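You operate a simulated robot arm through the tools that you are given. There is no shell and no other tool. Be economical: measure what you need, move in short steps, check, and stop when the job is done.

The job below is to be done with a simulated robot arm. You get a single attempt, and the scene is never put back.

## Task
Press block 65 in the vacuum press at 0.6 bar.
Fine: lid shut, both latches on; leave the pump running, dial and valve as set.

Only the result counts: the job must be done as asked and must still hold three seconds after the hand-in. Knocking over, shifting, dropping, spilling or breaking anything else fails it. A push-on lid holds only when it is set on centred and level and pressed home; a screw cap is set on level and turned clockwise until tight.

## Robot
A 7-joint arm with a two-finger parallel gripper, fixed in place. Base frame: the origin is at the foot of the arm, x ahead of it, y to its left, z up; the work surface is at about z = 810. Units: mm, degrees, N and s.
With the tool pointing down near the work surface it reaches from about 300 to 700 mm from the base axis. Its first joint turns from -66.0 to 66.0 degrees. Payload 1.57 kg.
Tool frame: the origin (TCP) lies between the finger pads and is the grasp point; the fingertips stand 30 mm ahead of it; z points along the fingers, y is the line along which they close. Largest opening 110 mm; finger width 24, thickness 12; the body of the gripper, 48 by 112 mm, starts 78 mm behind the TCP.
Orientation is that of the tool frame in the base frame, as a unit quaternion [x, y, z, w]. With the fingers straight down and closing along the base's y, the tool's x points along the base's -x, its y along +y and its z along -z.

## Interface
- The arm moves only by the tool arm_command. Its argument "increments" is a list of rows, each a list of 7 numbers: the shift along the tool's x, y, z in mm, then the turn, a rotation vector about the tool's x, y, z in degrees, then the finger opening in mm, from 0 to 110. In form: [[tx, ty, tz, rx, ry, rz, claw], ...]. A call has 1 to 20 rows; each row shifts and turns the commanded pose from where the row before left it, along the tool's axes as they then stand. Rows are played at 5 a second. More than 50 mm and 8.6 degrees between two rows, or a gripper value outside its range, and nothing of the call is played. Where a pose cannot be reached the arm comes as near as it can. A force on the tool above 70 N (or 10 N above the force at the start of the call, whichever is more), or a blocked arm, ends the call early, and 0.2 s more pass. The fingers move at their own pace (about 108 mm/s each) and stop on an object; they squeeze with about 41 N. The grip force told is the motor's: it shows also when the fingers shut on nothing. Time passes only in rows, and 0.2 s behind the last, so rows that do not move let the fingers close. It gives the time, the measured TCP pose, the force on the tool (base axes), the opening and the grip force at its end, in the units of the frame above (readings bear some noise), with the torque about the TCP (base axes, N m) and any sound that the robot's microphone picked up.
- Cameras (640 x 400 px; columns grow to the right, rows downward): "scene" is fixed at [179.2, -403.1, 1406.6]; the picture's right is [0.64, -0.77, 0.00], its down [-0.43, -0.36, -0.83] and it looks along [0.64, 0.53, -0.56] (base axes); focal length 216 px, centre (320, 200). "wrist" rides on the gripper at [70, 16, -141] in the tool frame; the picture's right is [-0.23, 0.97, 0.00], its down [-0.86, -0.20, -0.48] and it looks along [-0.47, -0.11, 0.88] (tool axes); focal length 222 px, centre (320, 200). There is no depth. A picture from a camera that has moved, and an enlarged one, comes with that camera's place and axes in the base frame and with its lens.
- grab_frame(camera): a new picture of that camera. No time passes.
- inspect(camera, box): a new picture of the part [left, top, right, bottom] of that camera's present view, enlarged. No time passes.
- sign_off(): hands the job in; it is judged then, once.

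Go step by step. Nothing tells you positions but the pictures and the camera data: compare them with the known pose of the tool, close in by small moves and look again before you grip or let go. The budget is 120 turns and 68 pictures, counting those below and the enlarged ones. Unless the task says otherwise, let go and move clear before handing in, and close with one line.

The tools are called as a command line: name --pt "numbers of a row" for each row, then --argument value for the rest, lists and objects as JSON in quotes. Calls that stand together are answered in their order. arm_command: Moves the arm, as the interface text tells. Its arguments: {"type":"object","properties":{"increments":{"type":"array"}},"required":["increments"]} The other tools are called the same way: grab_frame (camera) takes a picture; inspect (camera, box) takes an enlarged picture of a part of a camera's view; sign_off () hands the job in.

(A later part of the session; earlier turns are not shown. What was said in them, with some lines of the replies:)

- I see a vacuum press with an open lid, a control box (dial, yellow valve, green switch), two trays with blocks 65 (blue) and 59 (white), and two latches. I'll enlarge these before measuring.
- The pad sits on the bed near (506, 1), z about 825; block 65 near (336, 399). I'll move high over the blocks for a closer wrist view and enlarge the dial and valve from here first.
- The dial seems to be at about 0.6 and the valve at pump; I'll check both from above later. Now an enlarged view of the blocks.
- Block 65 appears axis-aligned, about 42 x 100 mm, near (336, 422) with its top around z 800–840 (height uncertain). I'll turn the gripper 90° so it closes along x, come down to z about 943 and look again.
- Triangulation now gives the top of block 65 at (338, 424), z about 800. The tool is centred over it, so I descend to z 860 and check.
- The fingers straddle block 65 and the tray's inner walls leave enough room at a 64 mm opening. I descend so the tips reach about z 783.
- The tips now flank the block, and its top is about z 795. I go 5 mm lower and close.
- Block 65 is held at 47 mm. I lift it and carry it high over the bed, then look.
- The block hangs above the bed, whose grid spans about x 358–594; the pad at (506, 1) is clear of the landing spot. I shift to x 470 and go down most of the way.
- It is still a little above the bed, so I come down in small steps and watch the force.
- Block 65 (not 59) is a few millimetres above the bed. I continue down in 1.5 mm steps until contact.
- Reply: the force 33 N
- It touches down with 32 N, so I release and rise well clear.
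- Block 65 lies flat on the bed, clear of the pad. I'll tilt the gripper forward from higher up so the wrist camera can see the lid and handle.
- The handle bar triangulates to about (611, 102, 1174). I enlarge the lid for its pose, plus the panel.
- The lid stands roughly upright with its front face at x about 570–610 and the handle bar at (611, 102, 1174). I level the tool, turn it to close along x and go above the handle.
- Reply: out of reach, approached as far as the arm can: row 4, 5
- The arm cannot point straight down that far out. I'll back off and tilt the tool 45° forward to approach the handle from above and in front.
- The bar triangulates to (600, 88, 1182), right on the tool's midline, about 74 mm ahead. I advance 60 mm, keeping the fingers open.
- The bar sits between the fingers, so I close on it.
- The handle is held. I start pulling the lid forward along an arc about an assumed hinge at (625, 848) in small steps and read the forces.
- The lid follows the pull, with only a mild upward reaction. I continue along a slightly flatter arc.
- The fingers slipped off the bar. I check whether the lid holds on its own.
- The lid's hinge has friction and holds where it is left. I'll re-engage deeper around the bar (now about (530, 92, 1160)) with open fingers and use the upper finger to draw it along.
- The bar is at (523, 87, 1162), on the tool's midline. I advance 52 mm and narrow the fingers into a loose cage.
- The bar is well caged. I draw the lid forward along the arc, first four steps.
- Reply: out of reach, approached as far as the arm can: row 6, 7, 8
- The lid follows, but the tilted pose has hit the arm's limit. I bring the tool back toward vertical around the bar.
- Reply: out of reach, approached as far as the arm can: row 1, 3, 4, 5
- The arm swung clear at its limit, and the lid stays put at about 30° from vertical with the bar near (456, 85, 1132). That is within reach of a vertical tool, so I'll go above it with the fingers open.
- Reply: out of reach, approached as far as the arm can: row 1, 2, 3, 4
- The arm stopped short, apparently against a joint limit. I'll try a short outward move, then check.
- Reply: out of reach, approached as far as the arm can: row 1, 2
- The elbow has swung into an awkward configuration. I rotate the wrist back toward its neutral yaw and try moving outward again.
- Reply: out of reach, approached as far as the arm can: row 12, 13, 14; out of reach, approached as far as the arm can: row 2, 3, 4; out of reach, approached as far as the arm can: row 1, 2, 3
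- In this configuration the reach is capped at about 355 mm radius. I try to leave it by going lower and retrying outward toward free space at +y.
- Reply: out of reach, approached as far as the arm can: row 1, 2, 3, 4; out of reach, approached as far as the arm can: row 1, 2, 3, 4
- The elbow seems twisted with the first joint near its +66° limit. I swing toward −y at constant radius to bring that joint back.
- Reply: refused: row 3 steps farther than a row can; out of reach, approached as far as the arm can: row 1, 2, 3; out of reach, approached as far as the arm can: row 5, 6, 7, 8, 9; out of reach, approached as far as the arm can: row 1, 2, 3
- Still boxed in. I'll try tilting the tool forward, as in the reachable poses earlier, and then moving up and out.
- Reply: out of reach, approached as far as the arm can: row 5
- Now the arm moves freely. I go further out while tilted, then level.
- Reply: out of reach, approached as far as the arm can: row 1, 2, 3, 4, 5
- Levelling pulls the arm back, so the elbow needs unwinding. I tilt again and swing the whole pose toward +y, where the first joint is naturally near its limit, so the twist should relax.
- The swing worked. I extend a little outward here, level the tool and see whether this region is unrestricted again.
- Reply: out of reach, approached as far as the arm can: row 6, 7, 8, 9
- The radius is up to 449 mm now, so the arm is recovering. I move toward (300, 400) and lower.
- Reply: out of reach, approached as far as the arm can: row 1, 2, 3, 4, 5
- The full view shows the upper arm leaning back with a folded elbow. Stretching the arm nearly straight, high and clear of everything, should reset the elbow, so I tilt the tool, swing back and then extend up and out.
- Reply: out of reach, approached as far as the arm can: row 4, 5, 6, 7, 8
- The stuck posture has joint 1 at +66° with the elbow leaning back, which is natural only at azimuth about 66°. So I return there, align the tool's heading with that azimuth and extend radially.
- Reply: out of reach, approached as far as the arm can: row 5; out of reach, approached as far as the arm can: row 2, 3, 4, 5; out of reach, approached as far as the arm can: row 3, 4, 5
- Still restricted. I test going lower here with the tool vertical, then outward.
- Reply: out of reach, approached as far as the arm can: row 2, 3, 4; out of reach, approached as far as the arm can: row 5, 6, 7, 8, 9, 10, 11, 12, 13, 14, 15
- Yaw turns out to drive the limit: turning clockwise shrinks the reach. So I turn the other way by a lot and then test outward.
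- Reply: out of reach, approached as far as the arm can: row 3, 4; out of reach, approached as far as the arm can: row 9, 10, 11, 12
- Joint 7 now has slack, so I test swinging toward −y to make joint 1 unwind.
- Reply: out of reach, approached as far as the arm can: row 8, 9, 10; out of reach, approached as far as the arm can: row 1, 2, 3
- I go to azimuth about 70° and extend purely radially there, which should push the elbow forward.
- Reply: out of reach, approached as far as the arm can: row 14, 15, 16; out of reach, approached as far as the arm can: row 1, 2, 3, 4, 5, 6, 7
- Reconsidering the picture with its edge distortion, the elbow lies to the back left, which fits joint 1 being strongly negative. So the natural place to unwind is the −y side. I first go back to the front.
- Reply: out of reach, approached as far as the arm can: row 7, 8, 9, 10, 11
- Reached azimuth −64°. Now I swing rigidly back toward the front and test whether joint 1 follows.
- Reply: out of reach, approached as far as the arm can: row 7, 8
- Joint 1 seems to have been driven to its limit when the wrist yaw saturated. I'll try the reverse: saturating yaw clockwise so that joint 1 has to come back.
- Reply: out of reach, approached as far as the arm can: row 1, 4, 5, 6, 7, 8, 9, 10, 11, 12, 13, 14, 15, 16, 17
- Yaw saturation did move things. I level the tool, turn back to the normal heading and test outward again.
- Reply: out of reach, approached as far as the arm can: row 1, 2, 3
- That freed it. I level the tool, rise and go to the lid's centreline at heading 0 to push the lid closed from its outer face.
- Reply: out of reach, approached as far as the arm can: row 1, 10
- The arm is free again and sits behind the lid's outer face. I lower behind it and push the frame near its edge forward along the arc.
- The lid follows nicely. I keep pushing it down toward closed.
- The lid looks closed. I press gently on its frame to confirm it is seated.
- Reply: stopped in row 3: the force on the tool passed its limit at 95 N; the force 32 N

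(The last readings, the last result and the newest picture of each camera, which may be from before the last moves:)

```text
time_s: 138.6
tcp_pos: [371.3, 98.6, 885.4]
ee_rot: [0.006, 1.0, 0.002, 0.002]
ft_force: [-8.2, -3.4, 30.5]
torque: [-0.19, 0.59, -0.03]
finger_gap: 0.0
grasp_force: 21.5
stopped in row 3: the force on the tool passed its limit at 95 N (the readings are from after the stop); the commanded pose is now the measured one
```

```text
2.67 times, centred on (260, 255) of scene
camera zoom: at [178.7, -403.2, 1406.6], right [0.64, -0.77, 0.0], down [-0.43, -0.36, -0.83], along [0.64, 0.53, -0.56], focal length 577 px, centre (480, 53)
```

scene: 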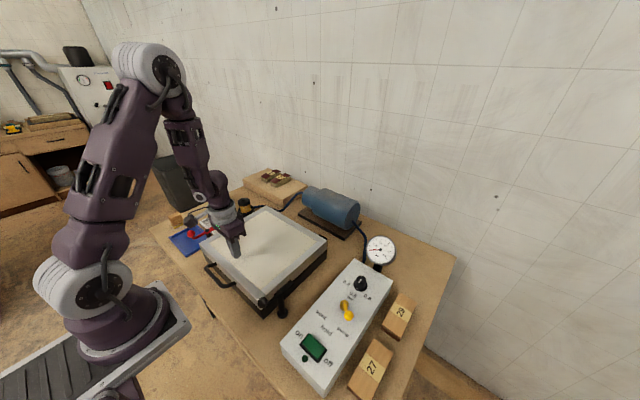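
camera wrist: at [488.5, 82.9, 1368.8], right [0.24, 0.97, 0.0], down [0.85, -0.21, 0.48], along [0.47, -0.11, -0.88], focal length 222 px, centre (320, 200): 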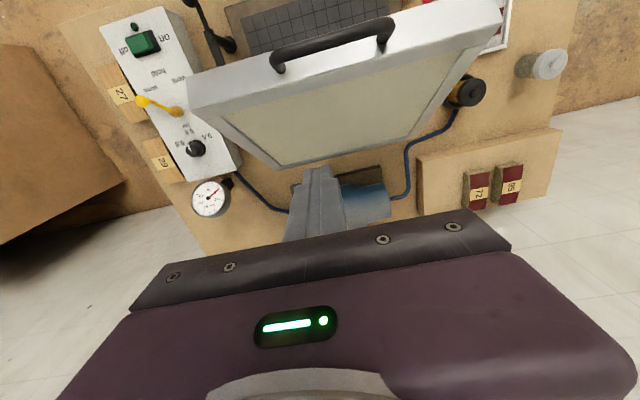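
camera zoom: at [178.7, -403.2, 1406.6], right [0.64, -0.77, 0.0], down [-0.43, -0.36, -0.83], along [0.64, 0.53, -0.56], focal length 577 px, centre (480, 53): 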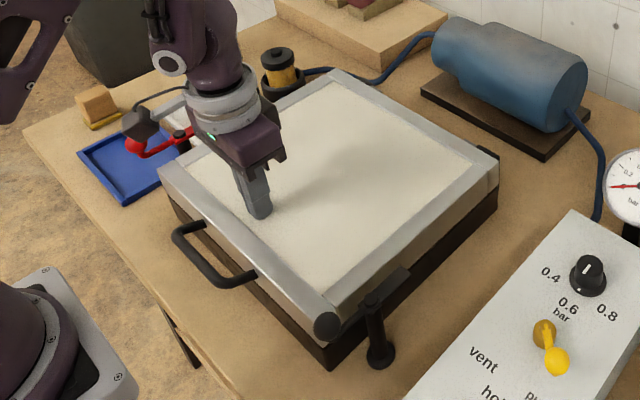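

The lid is shut, with its frame top at z about 856. The red latch pivots near (368, 302) with its knob at (324, 295); it must swing so its plate covers the lid. I position the closed fingers on the lid side of the knob.

arm_command --pt "0 0 -40 0 0 0 0" --pt "0 0 -40 0 0 0 0" --pt "10 40 0 0 0 0 0" --pt "10 40 0 0 0 0 0" --pt "10 40 0 0 0 0 0" --pt "12 44 0 0 0 0 0" --pt "0 0 25 0 0 0 0" --pt "0 0 20 0 0 0 0" --pt "0 0 0 0 0 0 0"

grab_frame --camera "wrist"

```text
time_s: 140.6
tcp_pos: [342.0, 234.0, 890.9]
ee_rot: [0.006, 1.0, 0.001, 0.003]
ft_force: [0.0, 0.4, -0.1]
torque: [0.03, 0.0, 0.0]
finger_gap: 0.0
grasp_force: 21.1
out of reach, approached as far as the arm can: row 5, 6
```

```text
7 pictures are left
camera wrist: at [270.9, 250.9, 1031.6], right [0.24, 0.97, 0.0], down [0.85, -0.21, 0.48], along [0.47, -0.11, -0.88], focal length 222 px, centre (320, 200)
```

wrist: 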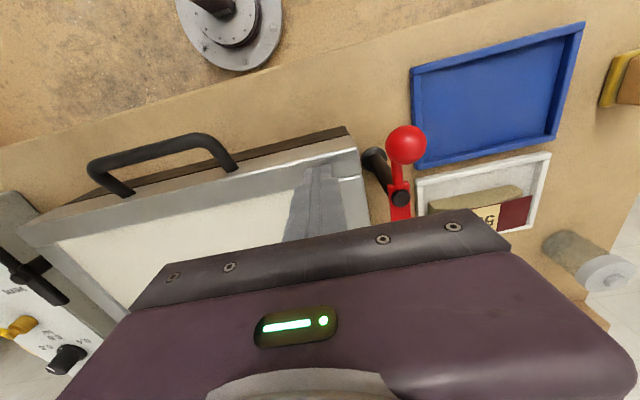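

The move stopped short at a yaw limit on this side. I turn the tool 32° counter-clockwise and continue to the gap beside the red knob at (322, 299).

arm_command --pt "0 0 -2 0 0 -8 0" --pt "0 0 -2 0 0 -8 0" --pt "0 0 -2 0 0 -8 0" --pt "0 0 0 0 0 -8 0" --pt "-2.7 15 0 0 0 0 0" --pt "-2.7 15 0 0 0 0 0" --pt "0 0 0 0 0 0 0"

```text
time_s: 142.2
tcp_pos: [330.5, 265.4, 897.3]
ee_rot: [-0.269, 0.963, 0.001, 0.003]
ft_force: [0.0, 0.0, -0.2]
torque: [0.02, 0.02, -0.02]
finger_gap: 0.0
grasp_force: 21.0
```

arm_command --pt "1.6 13.5 0 0 0 0 0" --pt "-4.4 16.5 0 0 0 0 0" --pt "-10.1 14 0 0 0 0 0" --pt "-14 9.5 0 0 0 0 0" --pt "-16.5 4.4 0 0 0 0 0" --pt "-8.6 -0.1 0 0 0 0 0" --pt "-5.6 -2.3 0 0 0 0 0" --pt "0 0 0 0 0 0 0"

inspect --camera "scene" --box '[170, 190, 310, 330]'

```text
time_s: 144.0
tcp_pos: [344.0, 338.6, 895.1]
ee_rot: [-0.271, 0.962, -0.002, -0.006]
ft_force: [-49.0, -10.8, -0.3]
torque: [-0.45, 0.31, 0.04]
finger_gap: 0.3
grasp_force: 21.8
```

```text
2.86 times, centred on (240, 260) of scene
camera zoom: at [178.0, -403.3, 1406.7], right [0.64, -0.77, 0.0], down [-0.43, -0.36, -0.83], along [0.64, 0.53, -0.56], focal length 619 px, centre (549, 29)
```

zoom: 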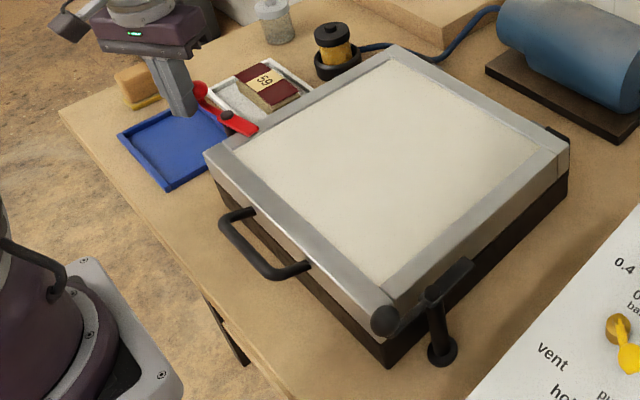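

The red latch swung to its stop with its plate over the lid. I retreat, rise and carry over toward the black latch.

arm_command --pt "12.7 8 0 0 0 0 0" --pt "0 0 -40 0 0 0 0" --pt "0 0 -40 0 0 0 0" --pt "23.3 -37.3 0 0 0 0 0" --pt "23.3 -37.3 0 0 0 0 0" --pt "23.3 -37.3 0 0 0 0 0" --pt "23.3 -37.3 0 0 0 0 0" --pt "23.3 -37.3 0 0 0 0 0" --pt "23.3 -37.3 0 0 0 0 0" --pt "23.3 -37.3 0 0 0 0 0" --pt "23.3 -37.3 0 0 0 0 0" --pt "0 0 0 0 0 8 0" --pt "0 0 0 0 0 8 0" --pt "0 0 0 0 0 8 0" --pt "0 0 0 0 0 8 0" --pt "0 0 0 0 0 0 0"

grab_frame --camera "wrist"

```text
time_s: 147.4
tcp_pos: [350.6, -32.2, 963.0]
ee_rot: [0.007, 1.0, 0.001, 0.002]
ft_force: [-0.8, 0.7, 0.1]
torque: [0.02, -0.02, -0.02]
finger_gap: 0.0
grasp_force: 20.9
out of reach, approached as far as the arm can: row 2, 3
```

```text
5 pictures are left
camera wrist: at [280.1, -15.3, 1104.0], right [0.24, 0.97, 0.0], down [0.85, -0.21, 0.48], along [0.47, -0.11, -0.88], focal length 222 px, centre (320, 200)
```

wrist: 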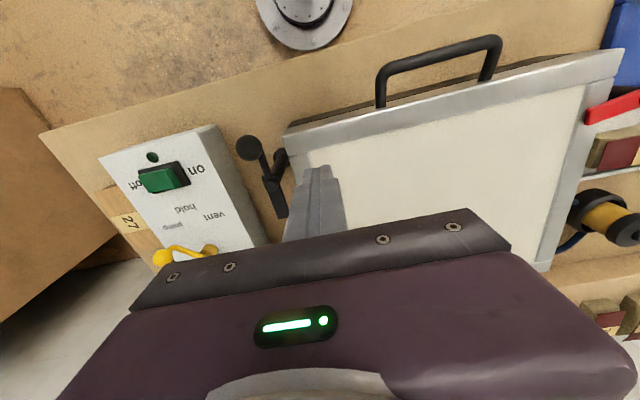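

The black knob is at (322, −98) and its pivot at about (363, −98), mirroring the red one; the green switch is near (333, −258), z 828, with "on" toward +y. I push the black knob around with the mirrored path.

arm_command --pt "20.6 -28 0 0 0 0 0" --pt "0 0 33 0 0 0 0" --pt "0 0 33 0 0 0 0" --pt "10 -16 0 0 0 0 0" --pt "5 -16 0 0 0 0 0" --pt "-1 -17.5 0 0 0 0 0" --pt "-7 -15.5 0 0 0 0 0" --pt "-11.7 -12.5 0 0 0 0 0" --pt "-7.3 -4.5 0 0 0 0 0" --pt "-6 -1 0 0 0 0 0" --pt "0 0 0 0 0 0 0"

```text
time_s: 149.8
tcp_pos: [381.9, -129.9, 898.4]
ee_rot: [0.006, 1.0, 0.002, 0.003]
ft_force: [-0.5, -0.4, -0.5]
torque: [0.02, -0.02, -0.03]
finger_gap: 0.0
grasp_force: 21.5
out of reach, approached as far as the arm can: row 1, 2, 3, 4
```

The arm drifted to a larger x than asked (inner reach limit), so I check the latch before continuing.

inspect --camera "scene" --box '[230, 230, 370, 370]'

```text
2.86 times, centred on (300, 300) of scene
camera zoom: at [179.2, -403.1, 1406.6], right [0.64, -0.77, 0.0], down [-0.43, -0.36, -0.83], along [0.64, 0.53, -0.56], focal length 619 px, centre (377, -86)
```

zoom: 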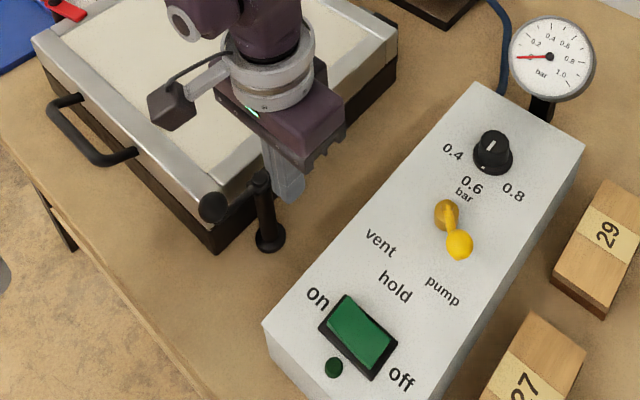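

The lever has not moved, and the tip is now on the outer side of its plate. That lets me push the plate directly over the lid, counter-clockwise, well within reach.

arm_command --pt "-16 6 7 0 0 0 0" --pt "-5.4 12 0 0 0 0 0" --pt "0 10 0 0 0 0 0" --pt "1 9 0 0 0 0 0" --pt "3 8 0 0 0 0 0" --pt "6 8 0 0 0 0 0" --pt "8 8 0 0 0 0 0" --pt "6 4 0 0 0 0 0" --pt "5 1 0 0 0 0 0" --pt "0 0 0 0 0 0 0"

```text
time_s: 151.3
tcp_pos: [397.9, -79.1, 894.6]
ee_rot: [0.01, 1.0, -0.003, 0.011]
ft_force: [0.4, -1.3, -0.3]
torque: [-0.01, 0.0, -0.01]
finger_gap: 0.0
grasp_force: 21.2
stopped in row 7: the force on the tool passed its limit at 86 N (the readings are from after the stop); the commanded pose is now the measured one
```

inspect --camera "scene" --box '[240, 240, 330, 330]'

```text
4.44 times, centred on (285, 285) of scene
camera zoom: at [179.2, -403.0, 1406.6], right [0.64, -0.77, 0.0], down [-0.43, -0.36, -0.83], along [0.64, 0.53, -0.56], focal length 962 px, centre (476, -178)
```

zoom: 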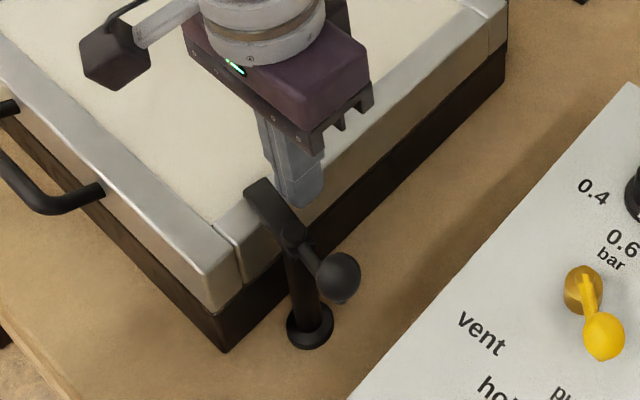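

The black plate is over the lid with the knob pointing outward, but maybe 15–20° short of fully square. I push a little further in small steps.

arm_command --pt "2.7 1.5 0 0 0 0 0" --pt "2.7 1.5 0 0 0 0 0" --pt "2.7 1.3 0 0 0 0 0" --pt "2.7 1 0 0 0 0 0" --pt "2.8 0.8 0 0 0 0 0" --pt "2.8 0.5 0 0 0 0 0" --pt "2.8 0.3 0 0 0 0 0" --pt "0 0 0 0 0 0 0"

```text
time_s: 153.1
tcp_pos: [379.2, -71.1, 894.4]
ee_rot: [0.01, 1.0, -0.003, 0.014]
ft_force: [18.0, -1.2, 42.8]
torque: [0.1, -0.17, -0.05]
finger_gap: 0.2
grasp_force: 21.2
```

It moved further and now meets a firm stop, so the plate is square over the lid. I retreat upward and go above the switch's "on" side.

arm_command --pt "-6 0 -6 0 0 0 0" --pt "0 0 -35 0 0 0 0" --pt "0 0 -35 0 0 0 0" --pt "13 -42 0 0 0 0 0" --pt "13 -42 0 0 0 0 0" --pt "13 -42 0 0 0 0 0" --pt "13 -44 0 0 0 0 0" --pt "0 0 30 0 0 0 0" --pt "0 0 20 0 0 0 0" --pt "0 0 0 0 0 0 0"

grab_frame --camera "wrist"

```text
time_s: 155.3
tcp_pos: [325.3, -240.0, 919.0]
ee_rot: [0.011, 1.0, -0.003, 0.011]
ft_force: [0.2, -0.1, -0.1]
torque: [0.01, -0.02, 0.01]
finger_gap: 0.0
grasp_force: 21.3
```

```text
2 pictures are left
camera wrist: at [253.5, -221.3, 1058.8], right [0.25, 0.97, 0.0], down [0.84, -0.21, 0.5], along [0.48, -0.12, -0.87], focal length 222 px, centre (320, 200)
```

wrist: 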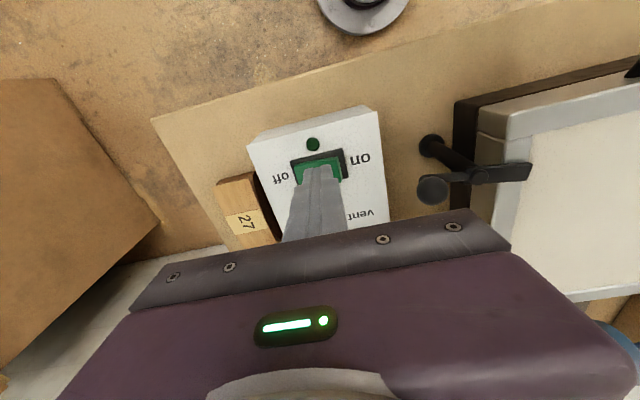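

The black latch now lies square across the lid edge. The switch centre is near (341, −245), with its "on" end at y about −216. I shift over the "on" half and lower carefully.

arm_command --pt "-16 13 0 0 0 0 0" --pt "0 0 20 0 0 0 0" --pt "0 0 15 0 0 0 0" --pt "0 0 5 0 0 0 0" --pt "0 0 3 0 0 0 0" --pt "0 0 3 0 0 0 0" --pt "0 0 0 0 0 0 0"

```text
time_s: 156.9
tcp_pos: [345.8, -227.9, 874.1]
ee_rot: [0.01, 1.0, -0.003, 0.011]
ft_force: [-0.1, 0.8, 1.1]
torque: [0.03, 0.02, -0.01]
finger_gap: 0.2
grasp_force: 21.3
```

arm_command --pt "1 0 3 0 0 0 0" --pt "1 0 3 0 0 0 0" --pt "0 0 2 0 0 0 0" --pt "0 0 2 0 0 0 0" --pt "0 0 2 0 0 0 0" --pt "0 0 0 0 0 0 0"

```text
time_s: 157.8
tcp_pos: [342.2, -227.9, 867.5]
ee_rot: [0.01, 1.0, -0.004, 0.013]
ft_force: [-4.9, 7.2, 28.9]
torque: [0.37, 0.45, -0.06]
finger_gap: 0.2
grasp_force: 21.6
heard: click
stopped in row 4: the force on the tool passed its limit at 82 N (the readings are from after the stop); the commanded pose is now the measured one
```

A click was heard. I rise clear and wait to hear the pump.

arm_command --pt "0 0 -10 0 0 0 0" --pt "0 0 -30 0 0 0 0" --pt "0 0 -35 0 0 0 0" --pt "0 0 -35 0 0 0 0" --pt "0 0 -35 0 0 0 0" --pt "0 0 0 0 0 0 0" --pt "0 0 0 0 0 0 0" --pt "0 0 0 0 0 0 0" --pt "0 0 0 0 0 0 0" --pt "0 0 0 0 0 0 0" --pt "0 0 0 0 0 0 0" --pt "0 0 0 0 0 0 0" --pt "0 0 0 0 0 0 0" --pt "0 0 0 0 0 0 0" --pt "0 0 0 0 0 0 0" --pt "0 0 0 0 0 0 0" --pt "0 0 0 0 0 0 0" --pt "0 0 0 0 0 0 0" --pt "0 0 0 0 0 0 0" --pt "0 0 0 0 0 0 0"

inspect --camera "scene" --box '[290, 225, 410, 375]'

```text
time_s: 162.1
tcp_pos: [339.1, -225.8, 1013.4]
ee_rot: [0.011, 1.0, -0.005, 0.013]
ft_force: [0.4, -0.7, 0.6]
torque: [0.0, -0.01, -0.02]
finger_gap: 0.2
grasp_force: 21.4
```

```text
2.67 times, centred on (350, 300) of scene
camera zoom: at [179.2, -403.1, 1406.6], right [0.64, -0.77, 0.0], down [-0.43, -0.36, -0.83], along [0.64, 0.53, -0.56], focal length 577 px, centre (240, -67)
```

zoom: 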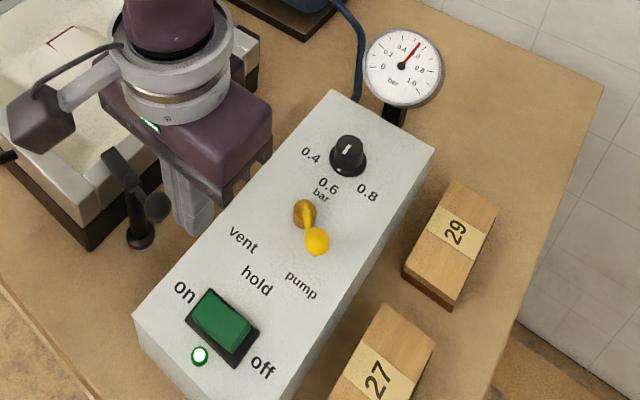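

The lamp is lit and the gauge has risen to about 0.55. I wait a few more seconds, moving clear, and check the gauge with an enlarged view.

arm_command --pt "0 0 -30 0 0 0 0" --pt "0 0 -30 0 0 0 0" --pt "0 0 0 0 0 0 0" --pt "0 0 0 0 0 0 0" --pt "0 0 0 0 0 0 0" --pt "0 0 0 0 0 0 0" --pt "0 0 0 0 0 0 0" --pt "0 0 0 0 0 0 0" --pt "0 0 0 0 0 0 0" --pt "0 0 0 0 0 0 0" --pt "0 0 0 0 0 0 0" --pt "0 0 0 0 0 0 0" --pt "0 0 0 0 0 0 0" --pt "0 0 0 0 0 0 0" --pt "0 0 0 0 0 0 0" --pt "0 0 0 0 0 0 0" --pt "0 0 0 0 0 0 0" --pt "0 0 0 0 0 0 0" --pt "0 0 0 0 0 0 0" --pt "0 0 0 0 0 0 0"

inspect --camera "scene" --box '[345, 225, 405, 300]'

```text
time_s: 166.2
tcp_pos: [339.7, -224.5, 1072.2]
ee_rot: [0.01, 1.0, -0.004, 0.012]
ft_force: [0.9, 0.4, -0.7]
torque: [0.0, -0.01, -0.02]
finger_gap: 0.2
grasp_force: 20.9
```

```text
5.33 times, centred on (375, 262) of scene
camera zoom: at [179.2, -403.1, 1406.6], right [0.64, -0.77, 0.0], down [-0.43, -0.36, -0.83], along [0.64, 0.53, -0.56], focal length 1155 px, centre (27, -133)
```

zoom: 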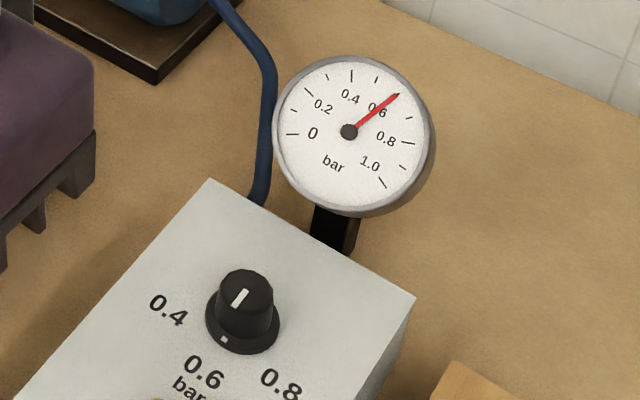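

The gauge reads 0.6 bar, the dial points at 0.6, the pump is running, both latches are over the shut lid, and the arm is clear. I hand in.

sign_off

```text
The job is handed in.
```

Block 65 is in the press at 0.6 bar with the lid shut, both latches on and the pump running; I left the dial and valve as I found them.
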